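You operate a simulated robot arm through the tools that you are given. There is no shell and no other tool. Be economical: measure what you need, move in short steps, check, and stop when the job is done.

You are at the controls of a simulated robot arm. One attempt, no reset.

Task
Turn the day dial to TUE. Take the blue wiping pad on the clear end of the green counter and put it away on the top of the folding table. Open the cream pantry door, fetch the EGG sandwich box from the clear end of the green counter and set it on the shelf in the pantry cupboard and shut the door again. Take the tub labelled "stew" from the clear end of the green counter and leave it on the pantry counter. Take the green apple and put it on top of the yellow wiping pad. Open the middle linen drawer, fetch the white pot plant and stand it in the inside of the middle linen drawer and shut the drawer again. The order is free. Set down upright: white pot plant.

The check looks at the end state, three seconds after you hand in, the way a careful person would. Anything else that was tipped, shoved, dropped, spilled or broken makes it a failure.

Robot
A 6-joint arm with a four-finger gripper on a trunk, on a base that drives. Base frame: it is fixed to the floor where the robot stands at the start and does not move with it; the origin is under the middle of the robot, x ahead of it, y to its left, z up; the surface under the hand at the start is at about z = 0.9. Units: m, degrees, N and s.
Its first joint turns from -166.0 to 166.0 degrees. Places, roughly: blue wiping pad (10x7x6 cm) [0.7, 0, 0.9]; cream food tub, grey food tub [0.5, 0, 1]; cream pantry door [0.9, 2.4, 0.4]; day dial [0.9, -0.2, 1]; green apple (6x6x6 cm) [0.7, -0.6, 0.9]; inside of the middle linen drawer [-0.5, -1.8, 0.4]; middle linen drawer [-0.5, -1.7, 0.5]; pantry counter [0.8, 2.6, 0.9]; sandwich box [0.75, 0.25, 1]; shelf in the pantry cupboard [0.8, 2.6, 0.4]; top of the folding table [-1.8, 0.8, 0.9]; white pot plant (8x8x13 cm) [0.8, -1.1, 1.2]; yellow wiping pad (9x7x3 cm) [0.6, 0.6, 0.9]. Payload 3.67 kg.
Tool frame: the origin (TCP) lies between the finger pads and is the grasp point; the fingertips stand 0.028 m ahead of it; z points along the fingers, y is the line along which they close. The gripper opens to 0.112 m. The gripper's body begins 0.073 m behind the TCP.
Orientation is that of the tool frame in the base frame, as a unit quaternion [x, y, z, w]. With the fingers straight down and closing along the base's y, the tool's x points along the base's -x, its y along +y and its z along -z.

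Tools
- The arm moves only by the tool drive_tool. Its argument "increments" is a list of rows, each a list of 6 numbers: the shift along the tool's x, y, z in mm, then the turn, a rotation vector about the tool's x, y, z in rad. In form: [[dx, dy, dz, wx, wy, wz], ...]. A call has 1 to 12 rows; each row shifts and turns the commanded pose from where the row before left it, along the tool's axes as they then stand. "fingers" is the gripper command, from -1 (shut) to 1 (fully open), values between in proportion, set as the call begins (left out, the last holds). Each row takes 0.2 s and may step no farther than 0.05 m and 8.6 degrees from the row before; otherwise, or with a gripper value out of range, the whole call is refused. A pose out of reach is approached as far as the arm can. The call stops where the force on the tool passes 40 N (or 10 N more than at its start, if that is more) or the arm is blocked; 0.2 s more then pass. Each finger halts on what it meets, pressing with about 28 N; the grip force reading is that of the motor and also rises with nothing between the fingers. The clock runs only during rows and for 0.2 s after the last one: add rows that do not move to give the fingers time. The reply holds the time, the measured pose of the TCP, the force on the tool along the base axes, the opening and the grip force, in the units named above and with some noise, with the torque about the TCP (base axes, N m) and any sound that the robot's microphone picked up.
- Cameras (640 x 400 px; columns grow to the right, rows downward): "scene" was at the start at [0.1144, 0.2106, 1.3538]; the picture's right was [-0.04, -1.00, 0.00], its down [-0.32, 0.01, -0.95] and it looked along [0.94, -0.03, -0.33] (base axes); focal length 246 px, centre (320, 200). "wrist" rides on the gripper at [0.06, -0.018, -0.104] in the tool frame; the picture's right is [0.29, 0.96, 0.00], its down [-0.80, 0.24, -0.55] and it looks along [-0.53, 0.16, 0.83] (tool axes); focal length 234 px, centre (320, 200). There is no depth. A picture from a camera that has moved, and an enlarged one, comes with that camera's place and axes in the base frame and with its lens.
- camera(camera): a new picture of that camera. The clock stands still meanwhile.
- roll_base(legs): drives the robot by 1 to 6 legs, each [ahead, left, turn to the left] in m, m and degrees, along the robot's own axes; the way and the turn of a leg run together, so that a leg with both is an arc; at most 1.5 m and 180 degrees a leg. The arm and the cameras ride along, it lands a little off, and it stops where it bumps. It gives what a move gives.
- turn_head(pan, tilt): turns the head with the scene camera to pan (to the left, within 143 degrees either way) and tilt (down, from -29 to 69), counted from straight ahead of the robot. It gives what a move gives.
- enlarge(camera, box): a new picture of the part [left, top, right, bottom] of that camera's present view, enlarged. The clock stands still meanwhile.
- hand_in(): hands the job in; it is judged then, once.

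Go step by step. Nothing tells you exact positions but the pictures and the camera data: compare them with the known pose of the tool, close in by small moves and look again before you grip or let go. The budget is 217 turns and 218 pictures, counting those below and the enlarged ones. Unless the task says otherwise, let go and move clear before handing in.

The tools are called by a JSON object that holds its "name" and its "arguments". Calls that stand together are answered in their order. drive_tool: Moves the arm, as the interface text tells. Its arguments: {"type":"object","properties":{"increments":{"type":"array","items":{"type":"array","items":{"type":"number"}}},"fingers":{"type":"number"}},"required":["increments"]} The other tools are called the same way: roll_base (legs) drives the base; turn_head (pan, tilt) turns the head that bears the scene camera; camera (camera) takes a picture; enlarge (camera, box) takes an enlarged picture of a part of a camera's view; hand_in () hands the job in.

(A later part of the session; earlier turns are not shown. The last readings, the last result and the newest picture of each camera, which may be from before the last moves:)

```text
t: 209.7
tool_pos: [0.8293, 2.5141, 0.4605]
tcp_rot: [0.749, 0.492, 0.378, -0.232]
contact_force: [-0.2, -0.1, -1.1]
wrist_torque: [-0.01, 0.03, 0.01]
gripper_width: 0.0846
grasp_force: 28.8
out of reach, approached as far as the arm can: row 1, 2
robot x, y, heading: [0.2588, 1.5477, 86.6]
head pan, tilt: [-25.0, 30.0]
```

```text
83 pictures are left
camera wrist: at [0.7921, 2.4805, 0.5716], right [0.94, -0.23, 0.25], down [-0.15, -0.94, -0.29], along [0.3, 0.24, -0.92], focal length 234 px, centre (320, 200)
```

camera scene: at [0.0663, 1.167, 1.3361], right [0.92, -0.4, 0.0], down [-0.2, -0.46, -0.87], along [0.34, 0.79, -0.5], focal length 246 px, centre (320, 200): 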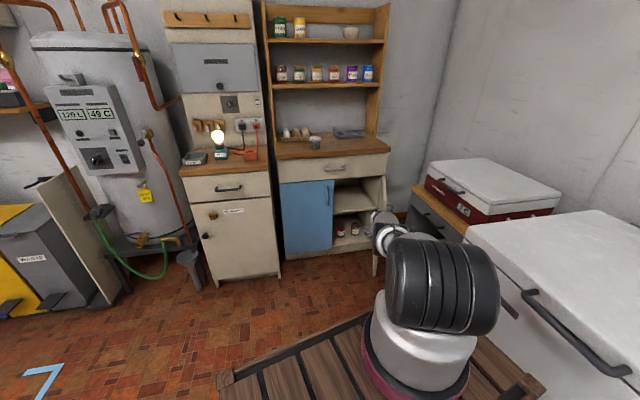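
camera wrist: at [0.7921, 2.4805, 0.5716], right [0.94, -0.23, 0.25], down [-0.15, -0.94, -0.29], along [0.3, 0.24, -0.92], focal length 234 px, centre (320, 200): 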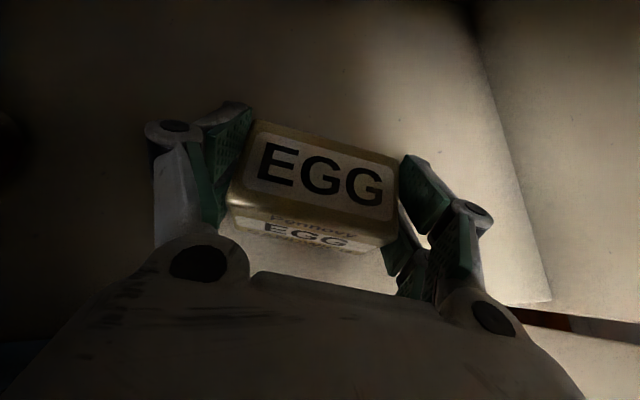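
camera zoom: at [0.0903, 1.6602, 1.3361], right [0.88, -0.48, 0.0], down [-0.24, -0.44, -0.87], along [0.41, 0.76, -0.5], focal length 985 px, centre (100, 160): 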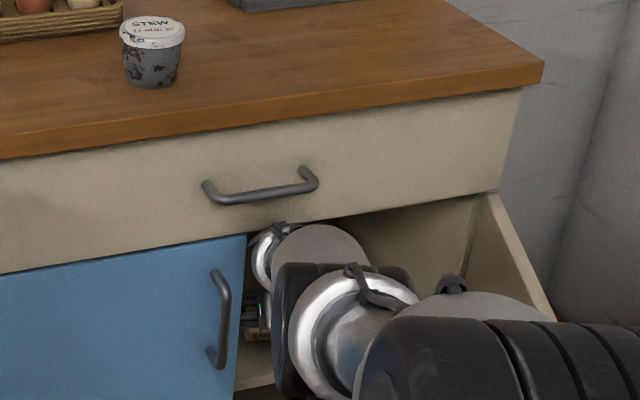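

{"name": "drive_tool", "arguments": {"increments": [[-7, 0, 5, 0, 0, 0], [-5, 0, 3, 0, 0, 0], [-4, 0, 3, 0, 0, 0], [0, 0, 0, 0, 0, 0]]}}

{"name": "camera", "arguments": {"camera": "wrist"}}

```text
t: 210.7
tool_pos: [0.8248, 2.5068, 0.4515]
tcp_rot: [0.749, 0.492, 0.378, -0.233]
contact_force: [-1.2, -0.3, -0.5]
wrist_torque: [0.01, 0.04, -0.01]
gripper_width: 0.0848
grasp_force: 28.2
out of reach, approached as far as the arm can: row 1, 2, 3
robot x, y, heading: [0.2593, 1.5535, 86.6]
head pan, tilt: [-25.0, 30.0]
```

```text
82 pictures are left
camera wrist: at [0.7879, 2.4737, 0.5614], right [0.94, -0.23, 0.25], down [-0.15, -0.94, -0.29], along [0.3, 0.24, -0.92], focal length 234 px, centre (320, 200)
```

wrist: 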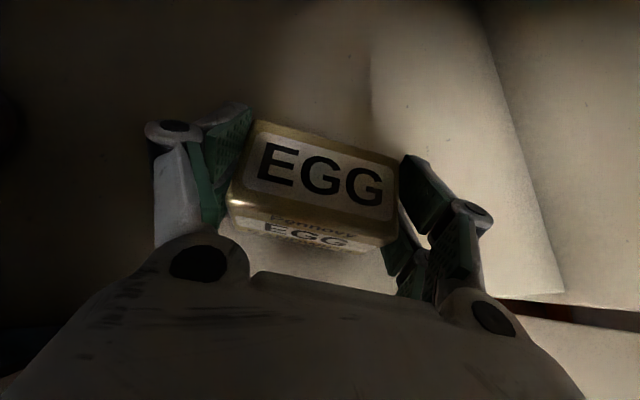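

{"name": "drive_tool", "arguments": {"increments": [[-5, 0, 1, 0, 0, 0], [-5, 0, 1, 0, 0, 0], [-4, 0, 1, 0, 0, 0], [0, 0, 0, 0, 0, 0]]}}

{"name": "camera", "arguments": {"camera": "wrist"}}

```text
t: 211.7
tool_pos: [0.8216, 2.5004, 0.4427]
tcp_rot: [0.749, 0.491, 0.379, -0.234]
contact_force: [4.4, 6.0, 18.2]
wrist_torque: [0.8, 0.4, -0.26]
gripper_width: 0.085
grasp_force: 27.9
robot x, y, heading: [0.2608, 1.5486, 86.5]
head pan, tilt: [-25.0, 30.0]
```

```text
81 pictures are left
camera wrist: at [0.7851, 2.4673, 0.5521], right [0.94, -0.23, 0.25], down [-0.15, -0.94, -0.29], along [0.31, 0.24, -0.92], focal length 234 px, centre (320, 200)
```

wrist: 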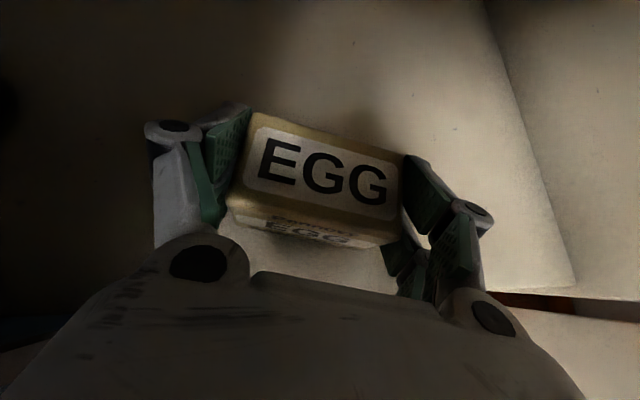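

The box touches the shelf (18 N), about 8 cm in from the edge. I release and withdraw.

{"name": "drive_tool", "arguments": {"increments": [[1, 0, 0, 0, 0, 0], [0, 0, 0, 0, 0, 0], [0, 0, 0, 0, 0, 0]], "fingers": 0.75}}

{"name": "drive_tool", "arguments": {"increments": [[0, 0, 0, 0, 0, 0], [0, 0, -20, 0, 0, 0], [0, 0, -30, 0, 0, 0], [0, 0, -30, 0, 0, 0], [-8, 0, -30, 0, 0, 0], [0, 0, 0, 0, 0, 0]], "fingers": 1}}

{"name": "camera", "arguments": {"camera": "wrist"}}

{"name": "camera", "arguments": {"camera": "scene"}}

```text
t: 212.5
tool_pos: [0.8212, 2.4992, 0.4411]
tcp_rot: [0.75, 0.491, 0.378, -0.232]
contact_force: [-0.8, -0.8, -0.7]
wrist_torque: [0.0, 0.01, 0.01]
gripper_width: 0.0979
grasp_force: 0.0
robot x, y, heading: [0.2579, 1.5481, 86.6]
head pan, tilt: [-25.0, 30.0]
```

```text
t: 213.9
tool_pos: [0.7836, 2.45, 0.4548]
tcp_rot: [0.749, 0.493, 0.378, -0.233]
contact_force: [0.4, -0.4, 0.4]
wrist_torque: [0.03, -0.01, 0.03]
gripper_width: 0.1121
grasp_force: 0.0
out of reach, approached as far as the arm can: row 2, 3, 4
robot x, y, heading: [0.2574, 1.5508, 86.9]
head pan, tilt: [-25.0, 30.0]
```

```text
80 pictures are left
camera wrist: at [0.7467, 2.4178, 0.5651], right [0.94, -0.23, 0.25], down [-0.15, -0.94, -0.29], along [0.3, 0.24, -0.92], focal length 234 px, centre (320, 200)
```

wrist: 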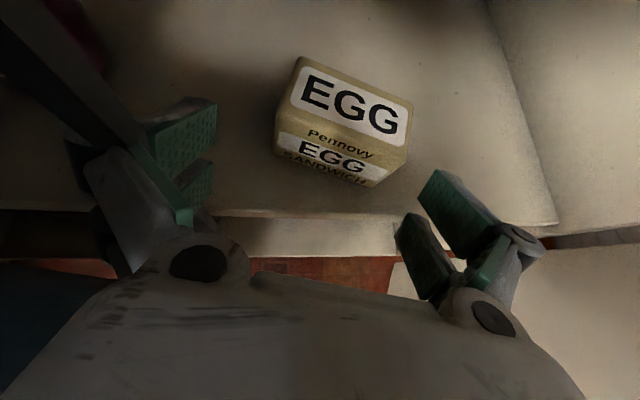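

```text
79 pictures are left
camera scene: at [0.0903, 1.6601, 1.3361], right [0.88, -0.48, 0.0], down [-0.24, -0.44, -0.87], along [0.41, 0.76, -0.5], focal length 246 px, centre (320, 200)
```

scene: 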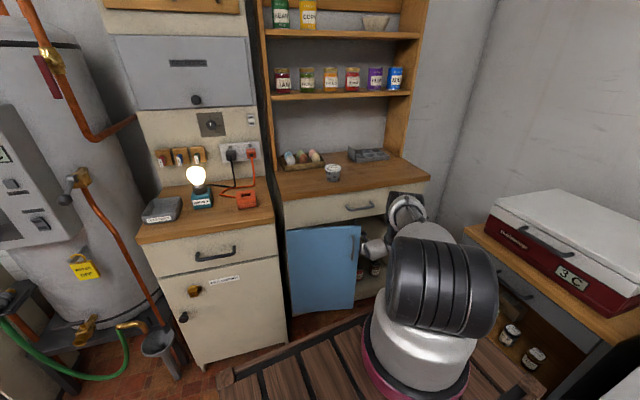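

The EGG box stands on the shelf. The blue door looks possibly ajar on the left; I look closer.

{"name": "enlarge", "arguments": {"camera": "scene", "box": [260, 180, 440, 330]}}

{"name": "enlarge", "arguments": {"camera": "wrist", "box": [0, 0, 320, 300]}}

```text
2.67 times, centred on (350, 255) of scene
camera zoom: at [0.0903, 1.6601, 1.3361], right [0.88, -0.48, 0.0], down [-0.24, -0.44, -0.87], along [0.41, 0.76, -0.5], focal length 657 px, centre (240, 53)
```

zoom: 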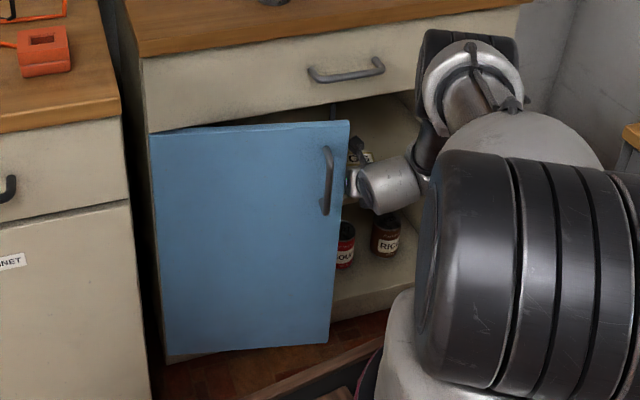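

```text
1.33 times, centred on (160, 150) of wrist
camera zoom: at [0.7467, 2.4178, 0.5651], right [0.94, -0.23, 0.25], down [-0.15, -0.94, -0.29], along [0.3, 0.24, -0.92], focal length 312 px, centre (533, 267)
```

zoom: 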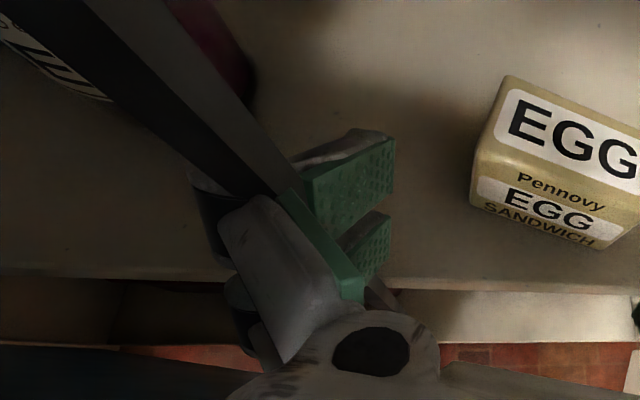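

My left finger caught the blue door and swung it ajar. I shift right first, then withdraw, and will push the blue door shut afterwards.

{"name": "drive_tool", "arguments": {"increments": [[6, 20, 8, 0, 0, 0], [5, 20, 8, 0, 0, 0], [0, 0, 0, 0, 0, 0]], "fingers": 0.2}}

{"name": "camera", "arguments": {"camera": "wrist"}}

{"name": "enlarge", "arguments": {"camera": "scene", "box": [260, 180, 440, 330]}}

```text
t: 214.7
tool_pos: [0.8276, 2.452, 0.4548]
tcp_rot: [0.75, 0.492, 0.377, -0.232]
contact_force: [-0.7, -0.2, 1.4]
wrist_torque: [0.05, -0.01, 0.05]
gripper_width: 0.0676
grasp_force: 0.2
robot x, y, heading: [0.2579, 1.5463, 86.6]
head pan, tilt: [-25.0, 30.0]
```

```text
76 pictures are left
camera wrist: at [0.7906, 2.4195, 0.5644], right [0.94, -0.23, 0.25], down [-0.15, -0.94, -0.29], along [0.3, 0.24, -0.92], focal length 234 px, centre (320, 200)
```

wrist: 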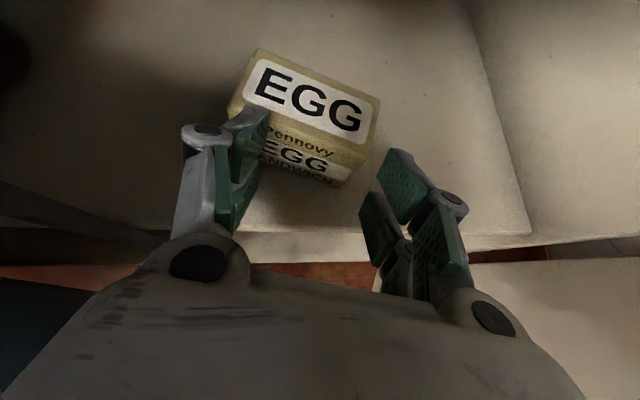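

```text
2.67 times, centred on (350, 255) of scene
camera zoom: at [0.0902, 1.66, 1.3361], right [0.88, -0.48, 0.0], down [-0.24, -0.44, -0.87], along [0.41, 0.76, -0.5], focal length 657 px, centre (240, 53)
```

zoom: 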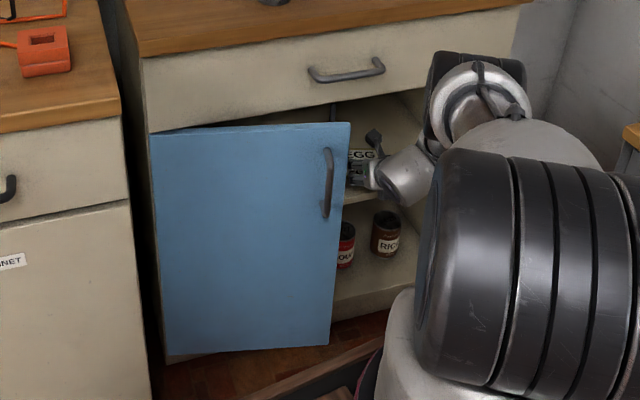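

{"name": "roll_base", "arguments": {"legs": [[-0.3, 0, 0]]}}

{"name": "camera", "arguments": {"camera": "wrist"}}

{"name": "camera", "arguments": {"camera": "scene"}}

```text
t: 216.8
tool_pos: [0.8115, 2.1524, 0.4538]
tcp_rot: [0.75, 0.491, 0.378, -0.232]
contact_force: [0.0, -0.4, 0.5]
wrist_torque: [0.0, 0.04, -0.02]
gripper_width: 0.0674
grasp_force: 0.0
robot x, y, heading: [0.2403, 1.2465, 86.9]
head pan, tilt: [-25.0, 30.0]
```

```text
74 pictures are left
camera wrist: at [0.7739, 2.1189, 0.5646], right [0.94, -0.23, 0.25], down [-0.15, -0.94, -0.29], along [0.3, 0.24, -0.92], focal length 234 px, centre (320, 200)
```

wrist: 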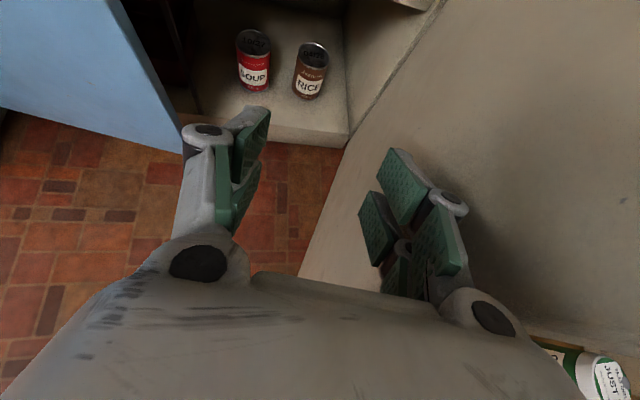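

```text
73 pictures are left
camera scene: at [0.0722, 1.3606, 1.3361], right [0.88, -0.48, 0.0], down [-0.24, -0.44, -0.87], along [0.41, 0.76, -0.5], focal length 246 px, centre (320, 200)
```

scene: 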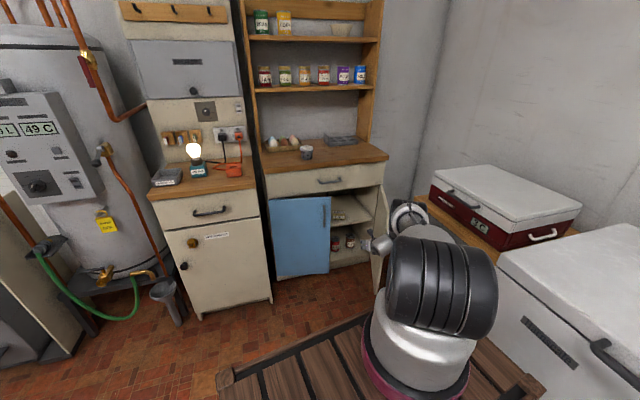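

Now to shut the cream door: I'll hook its free edge between the fingers. I shift left, back out, and look at the door edge.

{"name": "drive_tool", "arguments": {"increments": [[0, -40, 0, 0, 0, 0], [0, -25, 0, 0, 0, 0]]}}

{"name": "roll_base", "arguments": {"legs": [[-0.19, 0, 0]]}}

{"name": "camera", "arguments": {"camera": "wrist"}}

{"name": "enlarge", "arguments": {"camera": "scene", "box": [250, 130, 450, 290]}}

```text
t: 217.3
tool_pos: [0.7518, 2.1778, 0.4539]
tcp_rot: [0.75, 0.49, 0.379, -0.231]
contact_force: [0.3, -0.2, 0.1]
wrist_torque: [-0.02, 0.03, 0.02]
gripper_width: 0.0673
grasp_force: 0.0
robot x, y, heading: [0.2409, 1.249, 86.4]
head pan, tilt: [-25.0, 30.0]
```

```text
t: 218.9
tool_pos: [0.7435, 1.9845, 0.4535]
tcp_rot: [0.751, 0.489, 0.378, -0.231]
contact_force: [0.0, -2.1, -0.5]
wrist_torque: [0.0, -0.02, 0.02]
gripper_width: 0.0674
grasp_force: 0.1
robot x, y, heading: [0.2304, 1.0589, 86.0]
head pan, tilt: [-25.0, 30.0]
```

```text
72 pictures are left
camera wrist: at [0.7057, 1.9527, 0.5634], right [0.94, -0.24, 0.25], down [-0.16, -0.94, -0.29], along [0.31, 0.23, -0.92], focal length 234 px, centre (320, 200)
```

wrist: 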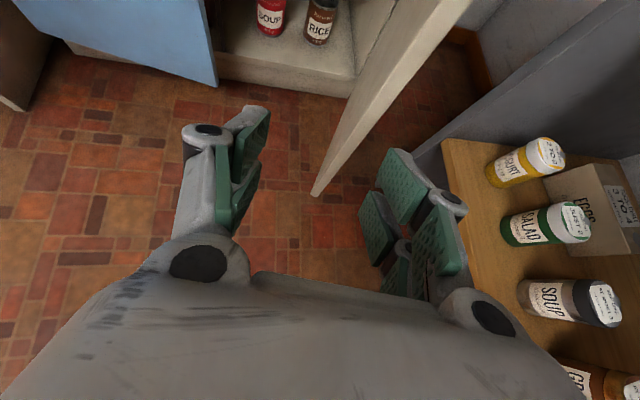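

```text
2.50 times, centred on (350, 210) of scene
camera zoom: at [0.0604, 1.1702, 1.3361], right [0.88, -0.48, 0.0], down [-0.24, -0.44, -0.87], along [0.42, 0.76, -0.5], focal length 616 px, centre (245, 175)
```

zoom: 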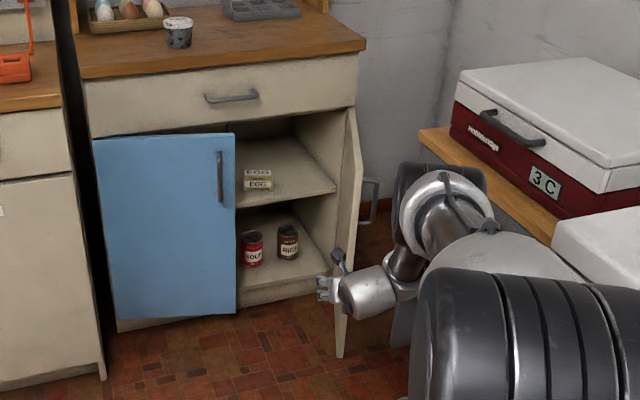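

The EGG box is visibly on the shelf. The door's edge is near (0.855, 2.08); I place the fingers around it.

{"name": "drive_tool", "arguments": {"increments": [[0, 32, 0, 0, 0, 0], [0, 32, 0, 0, 0, 0], [18, 0, 26, 0, 0, 0], [18, 0, 26, 0, 0, 0], [17, 0, 26, 0, 0, 0], [0, 0, 0, 0, 0, 0]]}}

{"name": "camera", "arguments": {"camera": "wrist"}}

```text
t: 220.3
tool_pos: [0.8139, 1.9854, 0.454]
tcp_rot: [0.751, 0.489, 0.378, -0.231]
contact_force: [0.6, 0.3, -0.7]
wrist_torque: [-0.01, 0.02, 0.05]
gripper_width: 0.0671
grasp_force: 0.0
out of reach, approached as far as the arm can: row 4, 5
robot x, y, heading: [0.2285, 1.0558, 86.5]
head pan, tilt: [-25.0, 30.0]
```

```text
70 pictures are left
camera wrist: at [0.7768, 1.9544, 0.5633], right [0.94, -0.24, 0.25], down [-0.16, -0.94, -0.29], along [0.31, 0.23, -0.92], focal length 234 px, centre (320, 200)
```

wrist: 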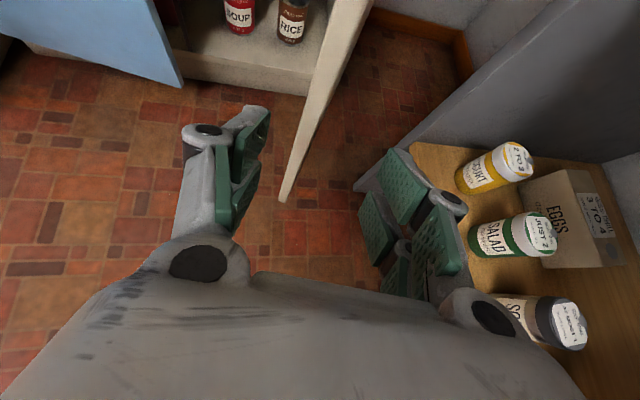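

{"name": "drive_tool", "arguments": {"increments": [[0, 28, 0, 0, 0, 0], [0, 0, 0, 0, 0, 0]], "fingers": 0.3}}

{"name": "roll_base", "arguments": {"legs": [[0.1, 0, 0]]}}

{"name": "camera", "arguments": {"camera": "wrist"}}

```text
t: 220.9
tool_pos: [0.8399, 1.9752, 0.4534]
tcp_rot: [0.751, 0.49, 0.378, -0.231]
contact_force: [0.7, -0.2, 0.1]
wrist_torque: [-0.03, -0.04, -0.01]
gripper_width: 0.0729
grasp_force: 0.0
robot x, y, heading: [0.2292, 1.0559, 86.1]
head pan, tilt: [-25.0, 30.0]
```

```text
t: 222.1
tool_pos: [0.8476, 2.0741, 0.4529]
tcp_rot: [0.751, 0.489, 0.378, -0.231]
contact_force: [0.0, 0.0, 0.1]
wrist_torque: [0.0, 0.0, -0.02]
gripper_width: 0.0729
grasp_force: 0.1
robot x, y, heading: [0.2358, 1.1546, 85.8]
head pan, tilt: [-25.0, 30.0]
```

```text
69 pictures are left
camera wrist: at [0.8099, 2.0414, 0.5634], right [0.94, -0.24, 0.25], down [-0.16, -0.94, -0.29], along [0.31, 0.23, -0.92], focal length 234 px, centre (320, 200)
```

wrist: 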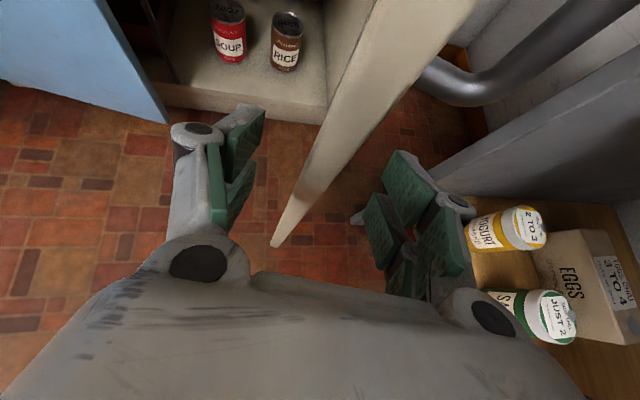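

The door edge is between the fingers. I swing it toward closed with the right finger.

{"name": "drive_tool", "arguments": {"increments": [[4, -30, 6, 0, 0, 0], [6, -30, 9, 0, 0, 0], [6, -30, 9, 0, 0, 0], [6, -30, 9, 0, 0, 0], [6, -20, 9, 0, 0, 0], [0, 0, 0, 0, 0, 0]]}}

{"name": "camera", "arguments": {"camera": "wrist"}}

{"name": "enlarge", "arguments": {"camera": "scene", "box": [250, 130, 450, 290]}}

```text
t: 223.5
tool_pos: [0.7523, 2.1425, 0.446]
tcp_rot: [0.75, 0.493, 0.374, -0.234]
contact_force: [0.9, -0.6, -0.3]
wrist_torque: [-0.01, 0.04, 0.04]
gripper_width: 0.0727
grasp_force: 0.1
out of reach, approached as far as the arm can: row 3, 4, 5
robot x, y, heading: [0.2358, 1.1571, 86.2]
head pan, tilt: [-25.0, 30.0]
```

```text
68 pictures are left
camera wrist: at [0.7171, 2.1103, 0.5569], right [0.94, -0.23, 0.25], down [-0.15, -0.94, -0.29], along [0.3, 0.23, -0.93], focal length 234 px, centre (320, 200)
```

wrist: 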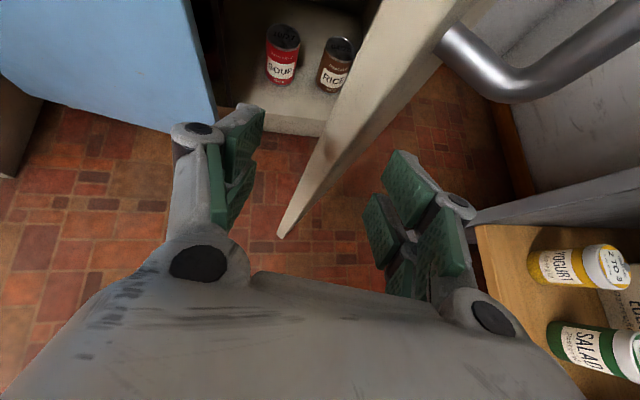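

```text
2.50 times, centred on (350, 210) of scene
camera zoom: at [0.067, 1.2698, 1.3361], right [0.88, -0.48, 0.0], down [-0.24, -0.44, -0.87], along [0.42, 0.76, -0.5], focal length 616 px, centre (245, 175)
```

zoom: 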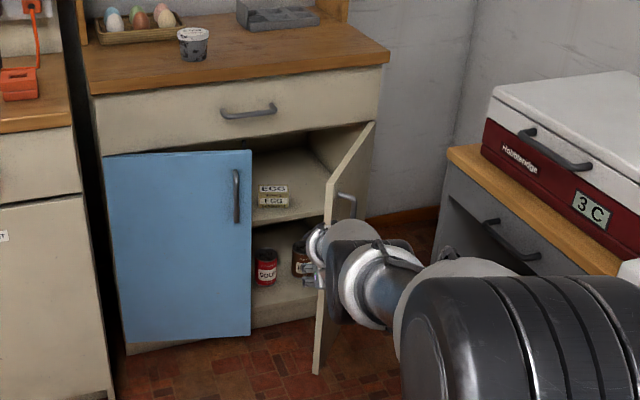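

The door is about 45° open. I back out, close the fingers and push it from its outer face.

{"name": "roll_base", "arguments": {"legs": [[-0.12, 0, 0]]}}

{"name": "drive_tool", "arguments": {"increments": [[0, 35, 0, 0, 0, 0], [0, 35, 0, 0, 0, 0], [0, 0, 0, 0, 0, 0]], "fingers": -1}}

{"name": "camera", "arguments": {"camera": "wrist"}}

```text
t: 224.7
tool_pos: [0.7456, 2.022, 0.4466]
tcp_rot: [0.751, 0.491, 0.375, -0.234]
contact_force: [0.5, -0.1, -0.6]
wrist_torque: [0.01, 0.0, -0.02]
gripper_width: 0.073
grasp_force: 0.1
robot x, y, heading: [0.2287, 1.0401, 86.0]
head pan, tilt: [-25.0, 30.0]
```

```text
t: 225.5
tool_pos: [0.8025, 1.9897, 0.4498]
tcp_rot: [0.751, 0.491, 0.375, -0.233]
contact_force: [0.2, 0.0, -0.4]
wrist_torque: [-0.01, -0.02, 0.01]
gripper_width: 0.0
grasp_force: 27.9
out of reach, approached as far as the arm can: row 1, 2
robot x, y, heading: [0.2255, 1.0368, 85.9]
head pan, tilt: [-25.0, 30.0]
```

```text
66 pictures are left
camera wrist: at [0.7652, 1.9574, 0.5616], right [0.94, -0.23, 0.25], down [-0.15, -0.94, -0.29], along [0.3, 0.23, -0.93], focal length 234 px, centre (320, 200)
```

wrist: 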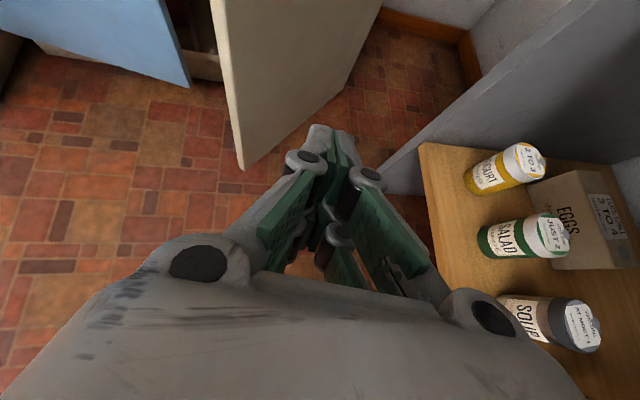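

{"name": "roll_base", "arguments": {"legs": [[0.22, 0, 0]]}}

{"name": "camera", "arguments": {"camera": "wrist"}}

{"name": "enlarge", "arguments": {"camera": "scene", "box": [250, 130, 450, 290]}}

```text
t: 227.2
tool_pos: [0.8173, 2.2086, 0.4503]
tcp_rot: [0.751, 0.491, 0.375, -0.233]
contact_force: [-0.6, 0.0, -0.2]
wrist_torque: [-0.03, 0.04, 0.0]
gripper_width: 0.0
grasp_force: 28.6
robot x, y, heading: [0.2434, 1.2557, 85.9]
head pan, tilt: [-25.0, 30.0]
```

```text
65 pictures are left
camera wrist: at [0.7807, 2.1766, 0.5614], right [0.94, -0.23, 0.25], down [-0.16, -0.94, -0.29], along [0.3, 0.23, -0.93], focal length 234 px, centre (320, 200)
```

wrist: 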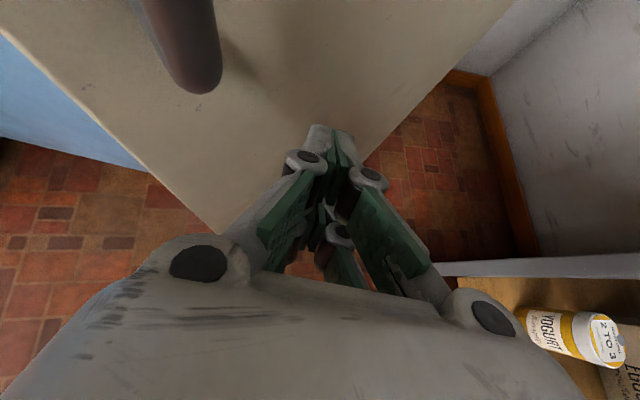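

```text
2.50 times, centred on (350, 210) of scene
camera zoom: at [0.0741, 1.3691, 1.3361], right [0.88, -0.48, 0.0], down [-0.24, -0.44, -0.87], along [0.42, 0.76, -0.5], focal length 616 px, centre (245, 175)
```

zoom: 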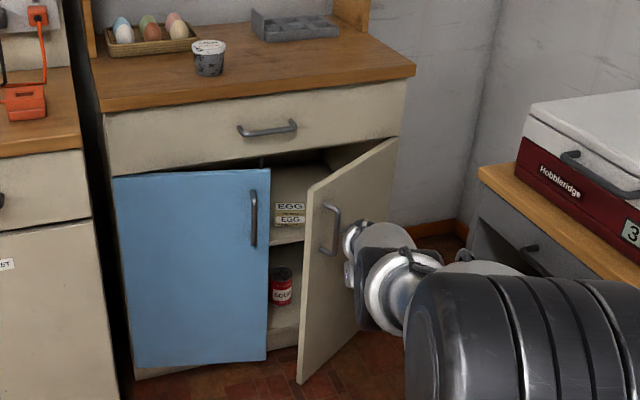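

{"name": "roll_base", "arguments": {"legs": [[0.1, 0, 0]]}}

{"name": "camera", "arguments": {"camera": "wrist"}}

{"name": "enlarge", "arguments": {"camera": "scene", "box": [250, 130, 450, 290]}}

```text
t: 228.3
tool_pos: [0.8227, 2.3094, 0.4509]
tcp_rot: [0.751, 0.492, 0.374, -0.233]
contact_force: [-0.2, -0.9, 0.2]
wrist_torque: [0.0, 0.01, 0.01]
gripper_width: 0.0001
grasp_force: 28.6
robot x, y, heading: [0.25, 1.3565, 86.1]
head pan, tilt: [-25.0, 30.0]
```

```text
63 pictures are left
camera wrist: at [0.7872, 2.2768, 0.5614], right [0.94, -0.23, 0.25], down [-0.16, -0.94, -0.29], along [0.3, 0.23, -0.93], focal length 234 px, centre (320, 200)
```

wrist: 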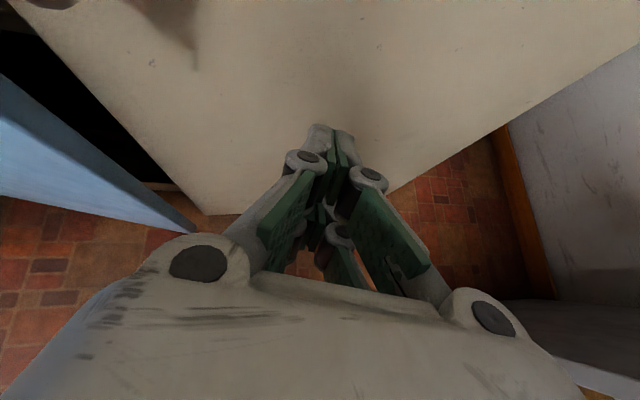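

```text
2.50 times, centred on (350, 210) of scene
camera zoom: at [0.0808, 1.4692, 1.3361], right [0.88, -0.48, 0.0], down [-0.24, -0.44, -0.87], along [0.42, 0.76, -0.5], focal length 616 px, centre (245, 175)
```

zoom: 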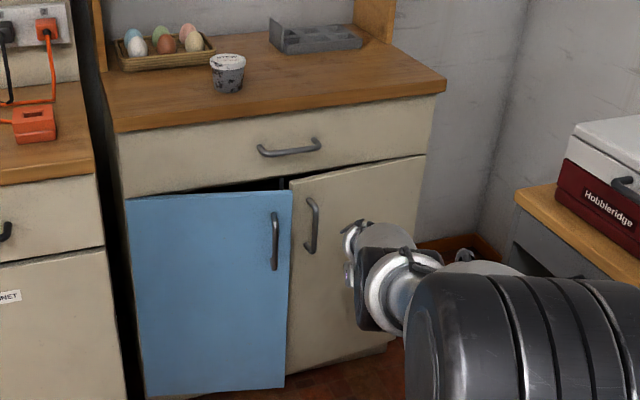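

{"name": "roll_base", "arguments": {"legs": [[0.06, 0, 0]]}}

{"name": "enlarge", "arguments": {"camera": "scene", "box": [250, 130, 450, 290]}}

```text
t: 229.3
tool_pos: [0.8269, 2.3689, 0.4518]
tcp_rot: [0.751, 0.491, 0.375, -0.233]
contact_force: [0.2, -1.0, -0.1]
wrist_torque: [-0.01, -0.01, -0.02]
gripper_width: 0.0
grasp_force: 28.1
robot x, y, heading: [0.251, 1.4139, 86.1]
head pan, tilt: [-25.0, 30.0]
```

```text
2.50 times, centred on (350, 210) of scene
camera zoom: at [0.0847, 1.528, 1.3361], right [0.88, -0.48, 0.0], down [-0.24, -0.44, -0.87], along [0.42, 0.76, -0.5], focal length 616 px, centre (245, 175)
```

zoom: 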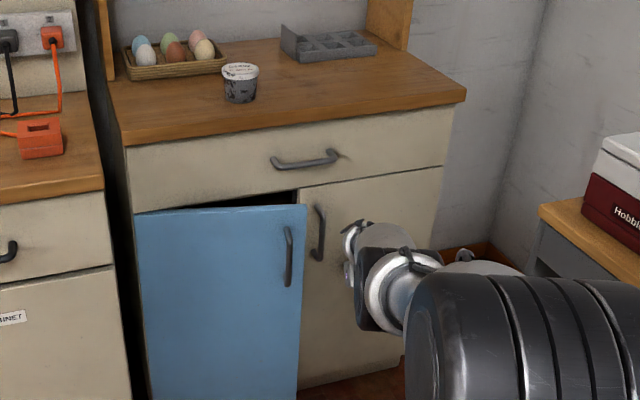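

{"name": "roll_base", "arguments": {"legs": [[0.02, 0, 0]]}}

{"name": "enlarge", "arguments": {"camera": "scene", "box": [270, 150, 430, 290]}}

```text
t: 230.1
tool_pos: [0.8285, 2.3731, 0.4479]
tcp_rot: [0.753, 0.491, 0.373, -0.232]
contact_force: [-3.6, -9.2, 4.5]
wrist_torque: [0.22, -0.06, 0.07]
gripper_width: 0.0
grasp_force: 28.1
robot x, y, heading: [0.2562, 1.4198, 86.2]
head pan, tilt: [-25.0, 30.0]
stopped in leg 1: the force on the tool passed its limit at 85 N (the readings are from after the stop); the commanded pose is now the measured one
```

```text
2.86 times, centred on (350, 220) of scene
camera zoom: at [0.085, 1.5352, 1.3361], right [0.88, -0.48, 0.0], down [-0.24, -0.44, -0.87], along [0.42, 0.76, -0.5], focal length 704 px, centre (234, 143)
```

zoom: 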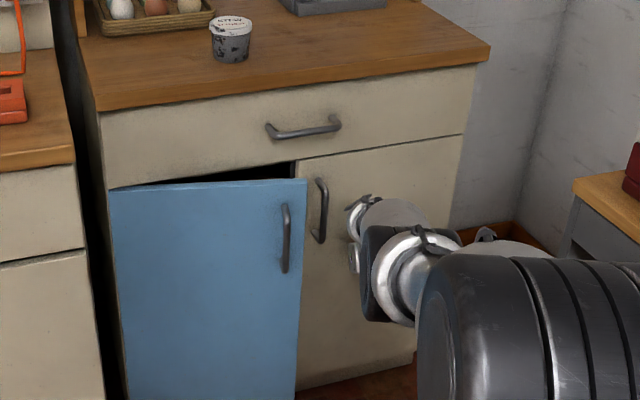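

The cream door is flush shut. Now the blue door: I back up, swing the base left and push it closed.

{"name": "roll_base", "arguments": {"legs": [[-0.26, 0, 0], [0, 0, 15]]}}

{"name": "camera", "arguments": {"camera": "wrist"}}

{"name": "camera", "arguments": {"camera": "scene"}}

```text
t: 232.8
tool_pos: [0.5414, 2.2291, 0.4487]
tcp_rot: [0.681, 0.585, 0.34, -0.279]
contact_force: [0.4, 0.7, 0.6]
wrist_torque: [0.01, 0.0, 0.01]
gripper_width: 0.0003
grasp_force: 27.8
robot x, y, heading: [0.2365, 1.1613, 101.4]
head pan, tilt: [-25.0, 30.0]
```

```text
59 pictures are left
camera wrist: at [0.517, 2.1894, 0.5591], right [0.97, 0.02, 0.24], down [0.09, -0.95, -0.29], along [0.23, 0.3, -0.93], focal length 234 px, centre (320, 200)
```

wrist: 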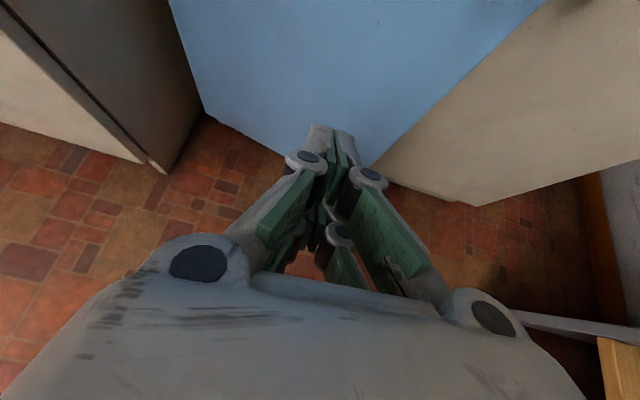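

```text
58 pictures are left
camera scene: at [0.0439, 1.2272, 1.3361], right [0.97, -0.24, 0.0], down [-0.12, -0.49, -0.87], along [0.21, 0.84, -0.5], focal length 246 px, centre (320, 200)
```

scene: 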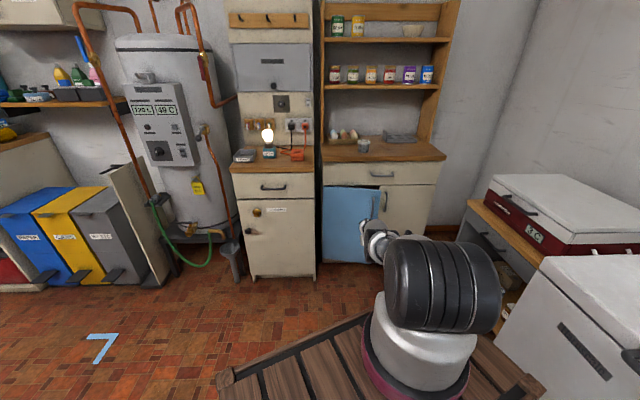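

{"name": "roll_base", "arguments": {"legs": [[0.13, -0.05, 0], [0.07, -0.02, 0], [0.04, 0, 0]]}}

{"name": "enlarge", "arguments": {"camera": "scene", "box": [300, 120, 460, 270]}}

```text
t: 234.8
tool_pos: [0.5716, 2.4293, 0.4438]
tcp_rot: [0.684, 0.586, 0.336, -0.277]
contact_force: [-2.0, -8.7, 4.1]
wrist_torque: [0.18, -0.09, -0.03]
gripper_width: 0.0
grasp_force: 28.2
robot x, y, heading: [0.2648, 1.3649, 101.2]
head pan, tilt: [-25.0, 30.0]
stopped in leg 2: the force on the tool passed its limit at 114 N (the readings are from after the stop); the commanded pose is now the measured one
```

```text
2.67 times, centred on (380, 195) of scene
camera zoom: at [0.073, 1.4304, 1.3361], right [0.97, -0.24, 0.0], down [-0.12, -0.49, -0.87], along [0.21, 0.84, -0.5], focal length 657 px, centre (160, 213)
```

zoom: 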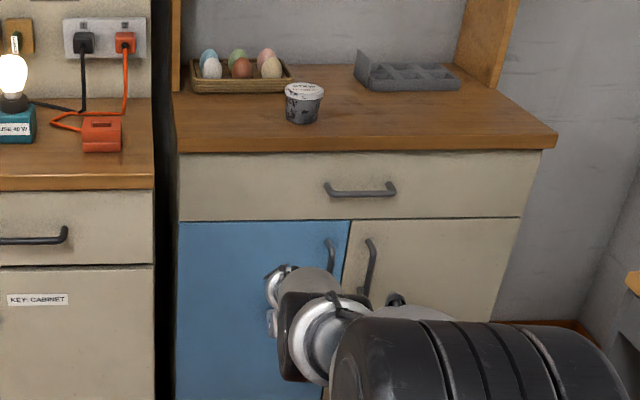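

Both pantry doors are flush. I back away carefully, then raise the arm for the blue pad trip.

{"name": "roll_base", "arguments": {"legs": [[-0.15, 0.15, 0], [0, 0, -11], [0, 0.3, 0]]}}

{"name": "drive_tool", "arguments": {"increments": [[37, 0, -25.5, 0, 0, 0], [37, 0, -25.5, 0, 0, 0], [37, 0, -25.5, 0, 0, 0], [37, 0, -25.5, 0, 0, 0], [37, 0, -25.5, 0, 0, 0], [37, 0, -25.5, 0, 0, 0], [37, 0, -25.5, 0, 0, 0], [37, 0, -25.5, 0, 0, 0], [37, 0, -25.5, 0, 0, 0], [37, 0, -25.5, 0, 0, 0], [37, 0, -25.5, 0, 0, 0], [37, 0, -25.5, 0, 0, 0]]}}

{"name": "drive_tool", "arguments": {"increments": [[37, 0, -25.5, 0, 0, 0], [37, 0, -25.5, 0, 0, 0], [0, 0, 0, 0, -0.15, 0], [0, 0, 0, 0, -0.15, 0], [0, 0, 0, 0, -0.15, 0], [0, 0, 0, 0, -0.15, 0], [0, 0, 0, 0, -0.15, 0], [0, 0, 0, 0, -0.15, 0], [0, 0, 0, 0, -0.06, 0]]}}

```text
t: 238.9
tool_pos: [0.3527, 2.1733, 0.4427]
tcp_rot: [0.737, 0.517, 0.361, -0.243]
contact_force: [0.1, 0.3, 0.2]
wrist_torque: [0.04, 0.02, -0.02]
gripper_width: 0.0001
grasp_force: 28.3
robot x, y, heading: [-0.1552, 1.1912, 90.1]
head pan, tilt: [-25.0, 30.0]
```

```text
t: 241.5
tool_pos: [0.358, 2.2103, 0.9806]
tcp_rot: [0.737, 0.517, 0.361, -0.243]
contact_force: [-0.6, 0.3, -1.4]
wrist_torque: [0.05, -0.06, 0.01]
gripper_width: 0.0
grasp_force: 27.8
robot x, y, heading: [-0.152, 1.1878, 90.2]
head pan, tilt: [-25.0, 30.0]
```

```text
t: 243.5
tool_pos: [0.3387, 2.1018, 1.0384]
tcp_rot: [0.817, 0.577, 0.0, 0.009]
contact_force: [0.2, 0.0, 0.8]
wrist_torque: [-0.01, 0.01, -0.03]
gripper_width: 0.0002
grasp_force: 28.1
out of reach, approached as far as the arm can: row 5, 6, 7, 8, 9
robot x, y, heading: [-0.1565, 1.1908, 90.3]
head pan, tilt: [-25.0, 30.0]
```

{"name": "drive_tool", "arguments": {"increments": [[-43, -10, -8, 0, 0, 0], [-43, -10, -8, 0, 0, 0], [-43, -10, -8, 0, 0, 0], [-43, -10, -8, 0, 0, 0], [-43, -10, -8, 0, 0, 0], [-43, -10, -8, 0, 0, 0], [-43, -10, -8, 0, 0, 0], [0, 0, 0, 0, 0, 0]], "fingers": 1}}

{"name": "roll_base", "arguments": {"legs": [[-1.1, 0, 0], [0, 0, -90]]}}

{"name": "turn_head", "arguments": {"pan": -10, "tilt": 30}}

{"name": "drive_tool", "arguments": {"increments": [[0, 0, 0, 0, 0, 0.14], [0, 0, 0, 0, 0, 0.14], [0, 0, 0, 0, 0, 0.14], [0, 0, 0, 0, 0, 0.14], [0, 0, 0, 0, 0, 0.14], [0, 0, 0, 0, 0, 0.14], [0, 0, 0, 0, 0, 0.14], [0, 0, 0, 0, 0, 0.14], [0, 0, 0, 0, 0, 0.11], [0, 0, 0, 0, 0, 0]]}}

{"name": "camera", "arguments": {"camera": "scene"}}

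{"name": "camera", "arguments": {"camera": "wrist"}}

```text
t: 245.3
tool_pos: [0.1986, 1.8274, 1.0972]
tcp_rot: [0.815, 0.579, -0.001, 0.005]
contact_force: [-0.4, 0.7, 0.1]
wrist_torque: [0.02, 0.02, 0.01]
gripper_width: 0.112
grasp_force: 0.1
out of reach, approached as far as the arm can: row 2, 3, 4, 5, 6, 7
robot x, y, heading: [-0.152, 1.1877, 90.3]
head pan, tilt: [-25.0, 30.0]
```

```text
t: 254.7
tool_pos: [0.488, -0.2629, 1.0987]
tcp_rot: [0.986, -0.165, -0.004, 0.003]
contact_force: [0.2, -0.4, -0.1]
wrist_torque: [-0.03, 0.04, 0.02]
gripper_width: 0.112
grasp_force: 0.1
robot x, y, heading: [-0.1509, 0.0893, 0.4]
head pan, tilt: [-25.0, 30.0]
```

```text
t: 255.5
tool_pos: [0.4872, -0.2609, 1.0988]
tcp_rot: [0.986, -0.165, -0.003, 0.003]
contact_force: [-0.8, 0.3, -0.6]
wrist_torque: [-0.02, -0.04, 0.02]
gripper_width: 0.1121
grasp_force: 0.1
robot x, y, heading: [-0.155, 0.0853, 0.1]
head pan, tilt: [-10.0, 30.0]
```

```text
t: 257.7
tool_pos: [0.2085, -0.4596, 1.0438]
tcp_rot: [0.808, -0.584, 0.036, -0.07]
contact_force: [0.1, 0.4, -0.7]
wrist_torque: [-0.02, 0.0, 0.0]
gripper_width: 0.1121
grasp_force: 0.0
out of reach, approached as far as the arm can: row 1, 2, 3, 4, 5, 6, 7, 8, 9
robot x, y, heading: [-0.1528, 0.088, 0.2]
head pan, tilt: [-10.0, 30.0]
```

```text
56 pictures are left
camera scene: at [-0.044, 0.2871, 1.3361], right [-0.17, -0.99, 0.0], down [-0.49, 0.08, -0.87], along [0.85, -0.15, -0.5], focal length 246 px, centre (320, 200)
```

scene: 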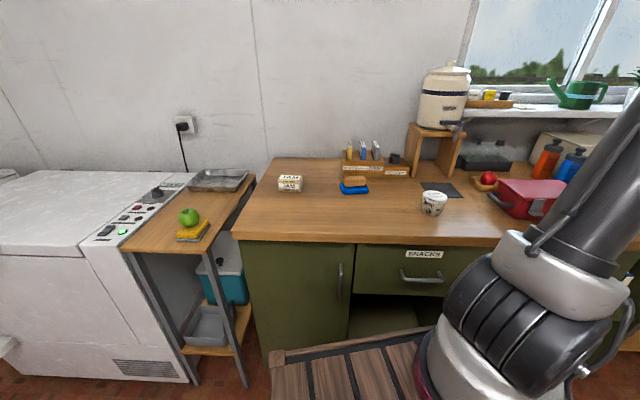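

```text
55 pictures are left
camera wrist: at [0.2304, -0.5173, 1.1484], right [-0.81, -0.57, -0.16], down [-0.55, 0.64, 0.53], along [-0.2, 0.51, -0.83], focal length 234 px, centre (320, 200)
```

wrist: 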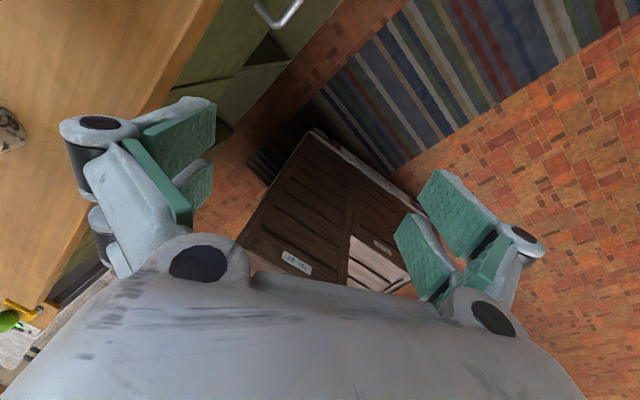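

The wrist hit a limit in that direction. I rotate it the other way round instead.

{"name": "drive_tool", "arguments": {"increments": [[0, 0, -10, 0, 0, -0.147], [0, 0, -10, 0, 0, -0.147], [0, 0, -10, 0, 0, -0.147], [0, 0, 0, 0, 0, -0.147], [0, 0, 0, 0, 0, -0.147], [0, 0, 0, 0, 0, -0.147], [0, 0, 0, 0, 0, -0.147], [0, 0, 0, 0, 0, -0.147], [0, 0, 0, 0, 0, -0.147], [0, 0, 0, 0, 0, -0.147], [0, 0, 0, 0, 0, -0.147], [0, 0, 0, 0, 0, 0]]}}

```text
t: 260.3
tool_pos: [0.2049, -0.4613, 1.0731]
tcp_rot: [0.983, 0.171, 0.063, -0.024]
contact_force: [0.1, 0.0, 0.2]
wrist_torque: [-0.02, 0.06, 0.0]
gripper_width: 0.1119
grasp_force: 0.1
robot x, y, heading: [-0.1536, 0.0874, 0.0]
head pan, tilt: [-10.0, 30.0]
```

{"name": "drive_tool", "arguments": {"increments": [[0, 0, 0, -0.026, -0.132, 0], [0, 0, 0, 0, 0, -0.137], [0, 0, 0, 0, 0, -0.137], [0, 0, 0, 0, 0, -0.137], [0, 0, 0, 0, 0, -0.137], [0, 0, 0, 0, 0, -0.137], [0, 0, 0, 0, 0, -0.137], [0, 0, 0, 0, 0, -0.137], [0, 0, 0, 0, 0, -0.137], [0, 0, 0, 0, 0, -0.137], [0, 0, -40, 0, 0, 0]]}}

```text
t: 262.7
tool_pos: [0.2065, -0.4622, 1.1144]
tcp_rot: [0.704, 0.71, 0.002, -0.001]
contact_force: [0.1, -0.3, 0.1]
wrist_torque: [-0.01, 0.01, 0.0]
gripper_width: 0.1121
grasp_force: 0.0
robot x, y, heading: [-0.1537, 0.0877, 0.5]
head pan, tilt: [-10.0, 30.0]
```

{"name": "drive_tool", "arguments": {"increments": [[31, 34, 0, 0, 0, 0], [31, 34, 0, 0, 0, 0], [31, 34, 0, 0, 0, 0], [31, 34, 0, 0, 0, 0], [31, 34, 0, 0, 0, 0], [31, 34, 0, 0, 0, 0], [31, 34, 0, 0, 0, 0], [31, 34, 0, 0, 0, 0], [31, 34, 0, 0, 0, 0], [31, 34, 0, 0, 0, 0], [31, 34, 0, 0, 0, 0], [31, 34, 0, 0, 0, 0]]}}

{"name": "drive_tool", "arguments": {"increments": [[31, 34, 0, 0, 0, 0], [31, 34, 0, 0, 0, 0], [31, 34, 0, 0, 0, 0], [0, 0, 0, 0, 0, 0]]}}

{"name": "camera", "arguments": {"camera": "wrist"}}

```text
t: 265.3
tool_pos: [0.6105, -0.0873, 1.1147]
tcp_rot: [0.705, 0.709, 0.001, 0.001]
contact_force: [-0.2, 0.6, 0.6]
wrist_torque: [-0.01, -0.03, 0.01]
gripper_width: 0.1118
grasp_force: 0.0
robot x, y, heading: [-0.1568, 0.0891, 0.1]
head pan, tilt: [-10.0, 30.0]
```

```text
t: 266.3
tool_pos: [0.7141, 0.0072, 1.1152]
tcp_rot: [0.704, 0.71, 0.001, 0.001]
contact_force: [-1.1, 0.4, 0.9]
wrist_torque: [0.03, 0.01, 0.0]
gripper_width: 0.1121
grasp_force: 0.1
robot x, y, heading: [-0.1509, 0.0886, 0.3]
head pan, tilt: [-10.0, 30.0]
```

```text
54 pictures are left
camera wrist: at [0.6961, 0.0682, 1.2189], right [0.96, 0.29, 0.0], down [0.24, -0.8, 0.55], along [0.16, -0.53, -0.83], focal length 234 px, centre (320, 200)
```

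wrist: 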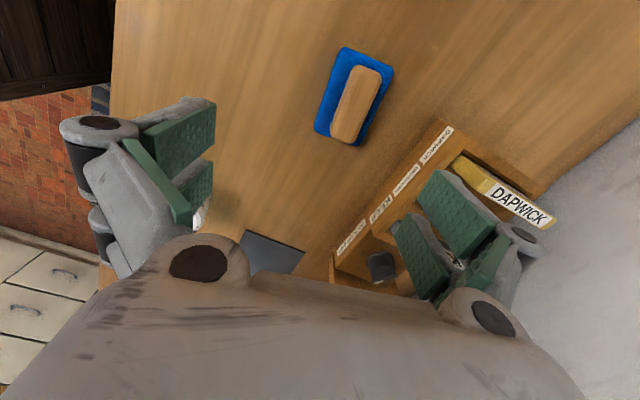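

Pad's handle block is at about (0.7515, 0.026), long axis along y. I descend to grip it across x.

{"name": "drive_tool", "arguments": {"increments": [[19, 37, 0, 0, 0, 0], [0, 0, 45, 0, 0, 0], [0, 0, 45, 0, 0, 0], [0, 0, 40, 0, 0, 0], [0, 0, 20, 0, 0, 0], [0, 0, 0, 0, 0, 0]], "fingers": 0.4}}

{"name": "camera", "arguments": {"camera": "wrist"}}

```text
t: 267.7
tool_pos: [0.7493, 0.0276, 0.9651]
tcp_rot: [0.706, 0.709, 0.0, 0.001]
contact_force: [-0.2, 0.8, -0.1]
wrist_torque: [0.01, -0.02, 0.02]
gripper_width: 0.0785
grasp_force: 0.1
robot x, y, heading: [-0.152, 0.0891, 0.5]
head pan, tilt: [-10.0, 30.0]
```

```text
53 pictures are left
camera wrist: at [0.7309, 0.0866, 1.0686], right [0.96, 0.29, 0.0], down [0.24, -0.8, 0.55], along [0.16, -0.53, -0.83], focal length 234 px, centre (320, 200)
```

wrist: 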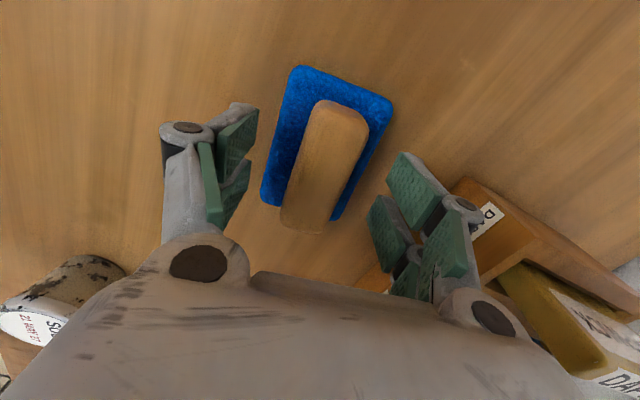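

{"name": "drive_tool", "arguments": {"increments": [[9, 0, 2, 0, 0, 0], [0, 0, 0, 0, 0, 0], [0, 0, 0, 0, 0, 0], [0, 0, 0, 0, 0, 0]], "fingers": -0.7}}

{"name": "drive_tool", "arguments": {"increments": [[0, 0, -10, 0, 0, 0], [0, 0, -25, 0, 0, 0], [0, 0, -40, 0, 0, 0], [0, 0, -40, 0, 0, 0], [0, 0, 0, 0, 0, 0]]}}

{"name": "camera", "arguments": {"camera": "wrist"}}

{"name": "enlarge", "arguments": {"camera": "scene", "box": [270, 110, 450, 230]}}

```text
t: 268.7
tool_pos: [0.7494, 0.0341, 0.9632]
tcp_rot: [0.705, 0.709, 0.0, 0.001]
contact_force: [1.9, -0.6, 3.6]
wrist_torque: [-0.06, -0.03, 0.01]
gripper_width: 0.0317
grasp_force: 27.9
robot x, y, heading: [-0.1549, 0.0915, 0.0]
head pan, tilt: [-10.0, 30.0]
```

```text
t: 269.9
tool_pos: [0.75, 0.0339, 1.0781]
tcp_rot: [0.705, 0.709, 0.0, 0.0]
contact_force: [0.3, 1.3, -0.6]
wrist_torque: [0.04, 0.01, 0.02]
gripper_width: 0.0316
grasp_force: 28.5
robot x, y, heading: [-0.1516, 0.0874, 0.5]
head pan, tilt: [-10.0, 30.0]
```

```text
52 pictures are left
camera wrist: at [0.7319, 0.0952, 1.1826], right [0.96, 0.29, 0.0], down [0.24, -0.8, 0.55], along [0.16, -0.53, -0.83], focal length 234 px, centre (320, 200)
```

wrist: 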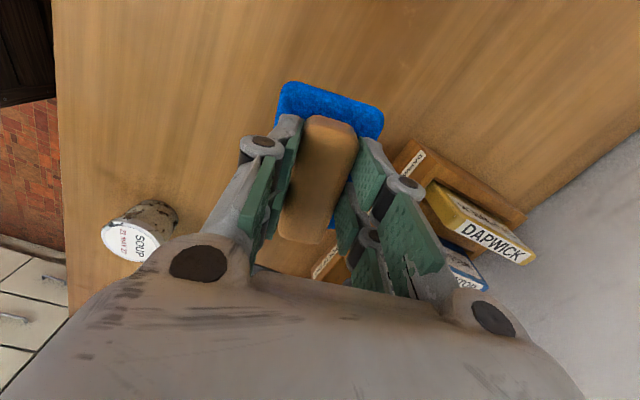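

```text
3.33 times, centred on (360, 170) of scene
camera zoom: at [-0.0438, 0.2872, 1.336], right [-0.17, -0.99, 0.0], down [-0.49, 0.08, -0.87], along [0.85, -0.15, -0.5], focal length 821 px, centre (187, 300)
```

zoom: 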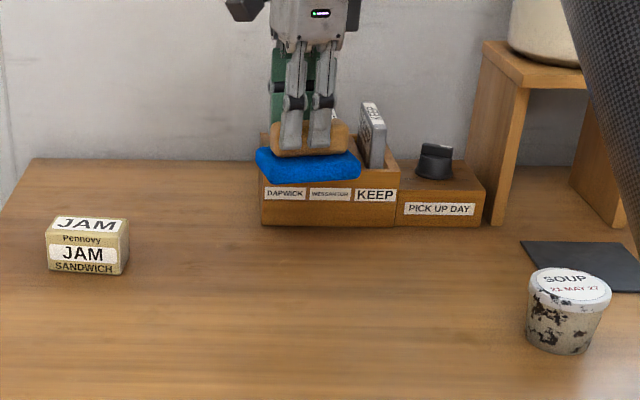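

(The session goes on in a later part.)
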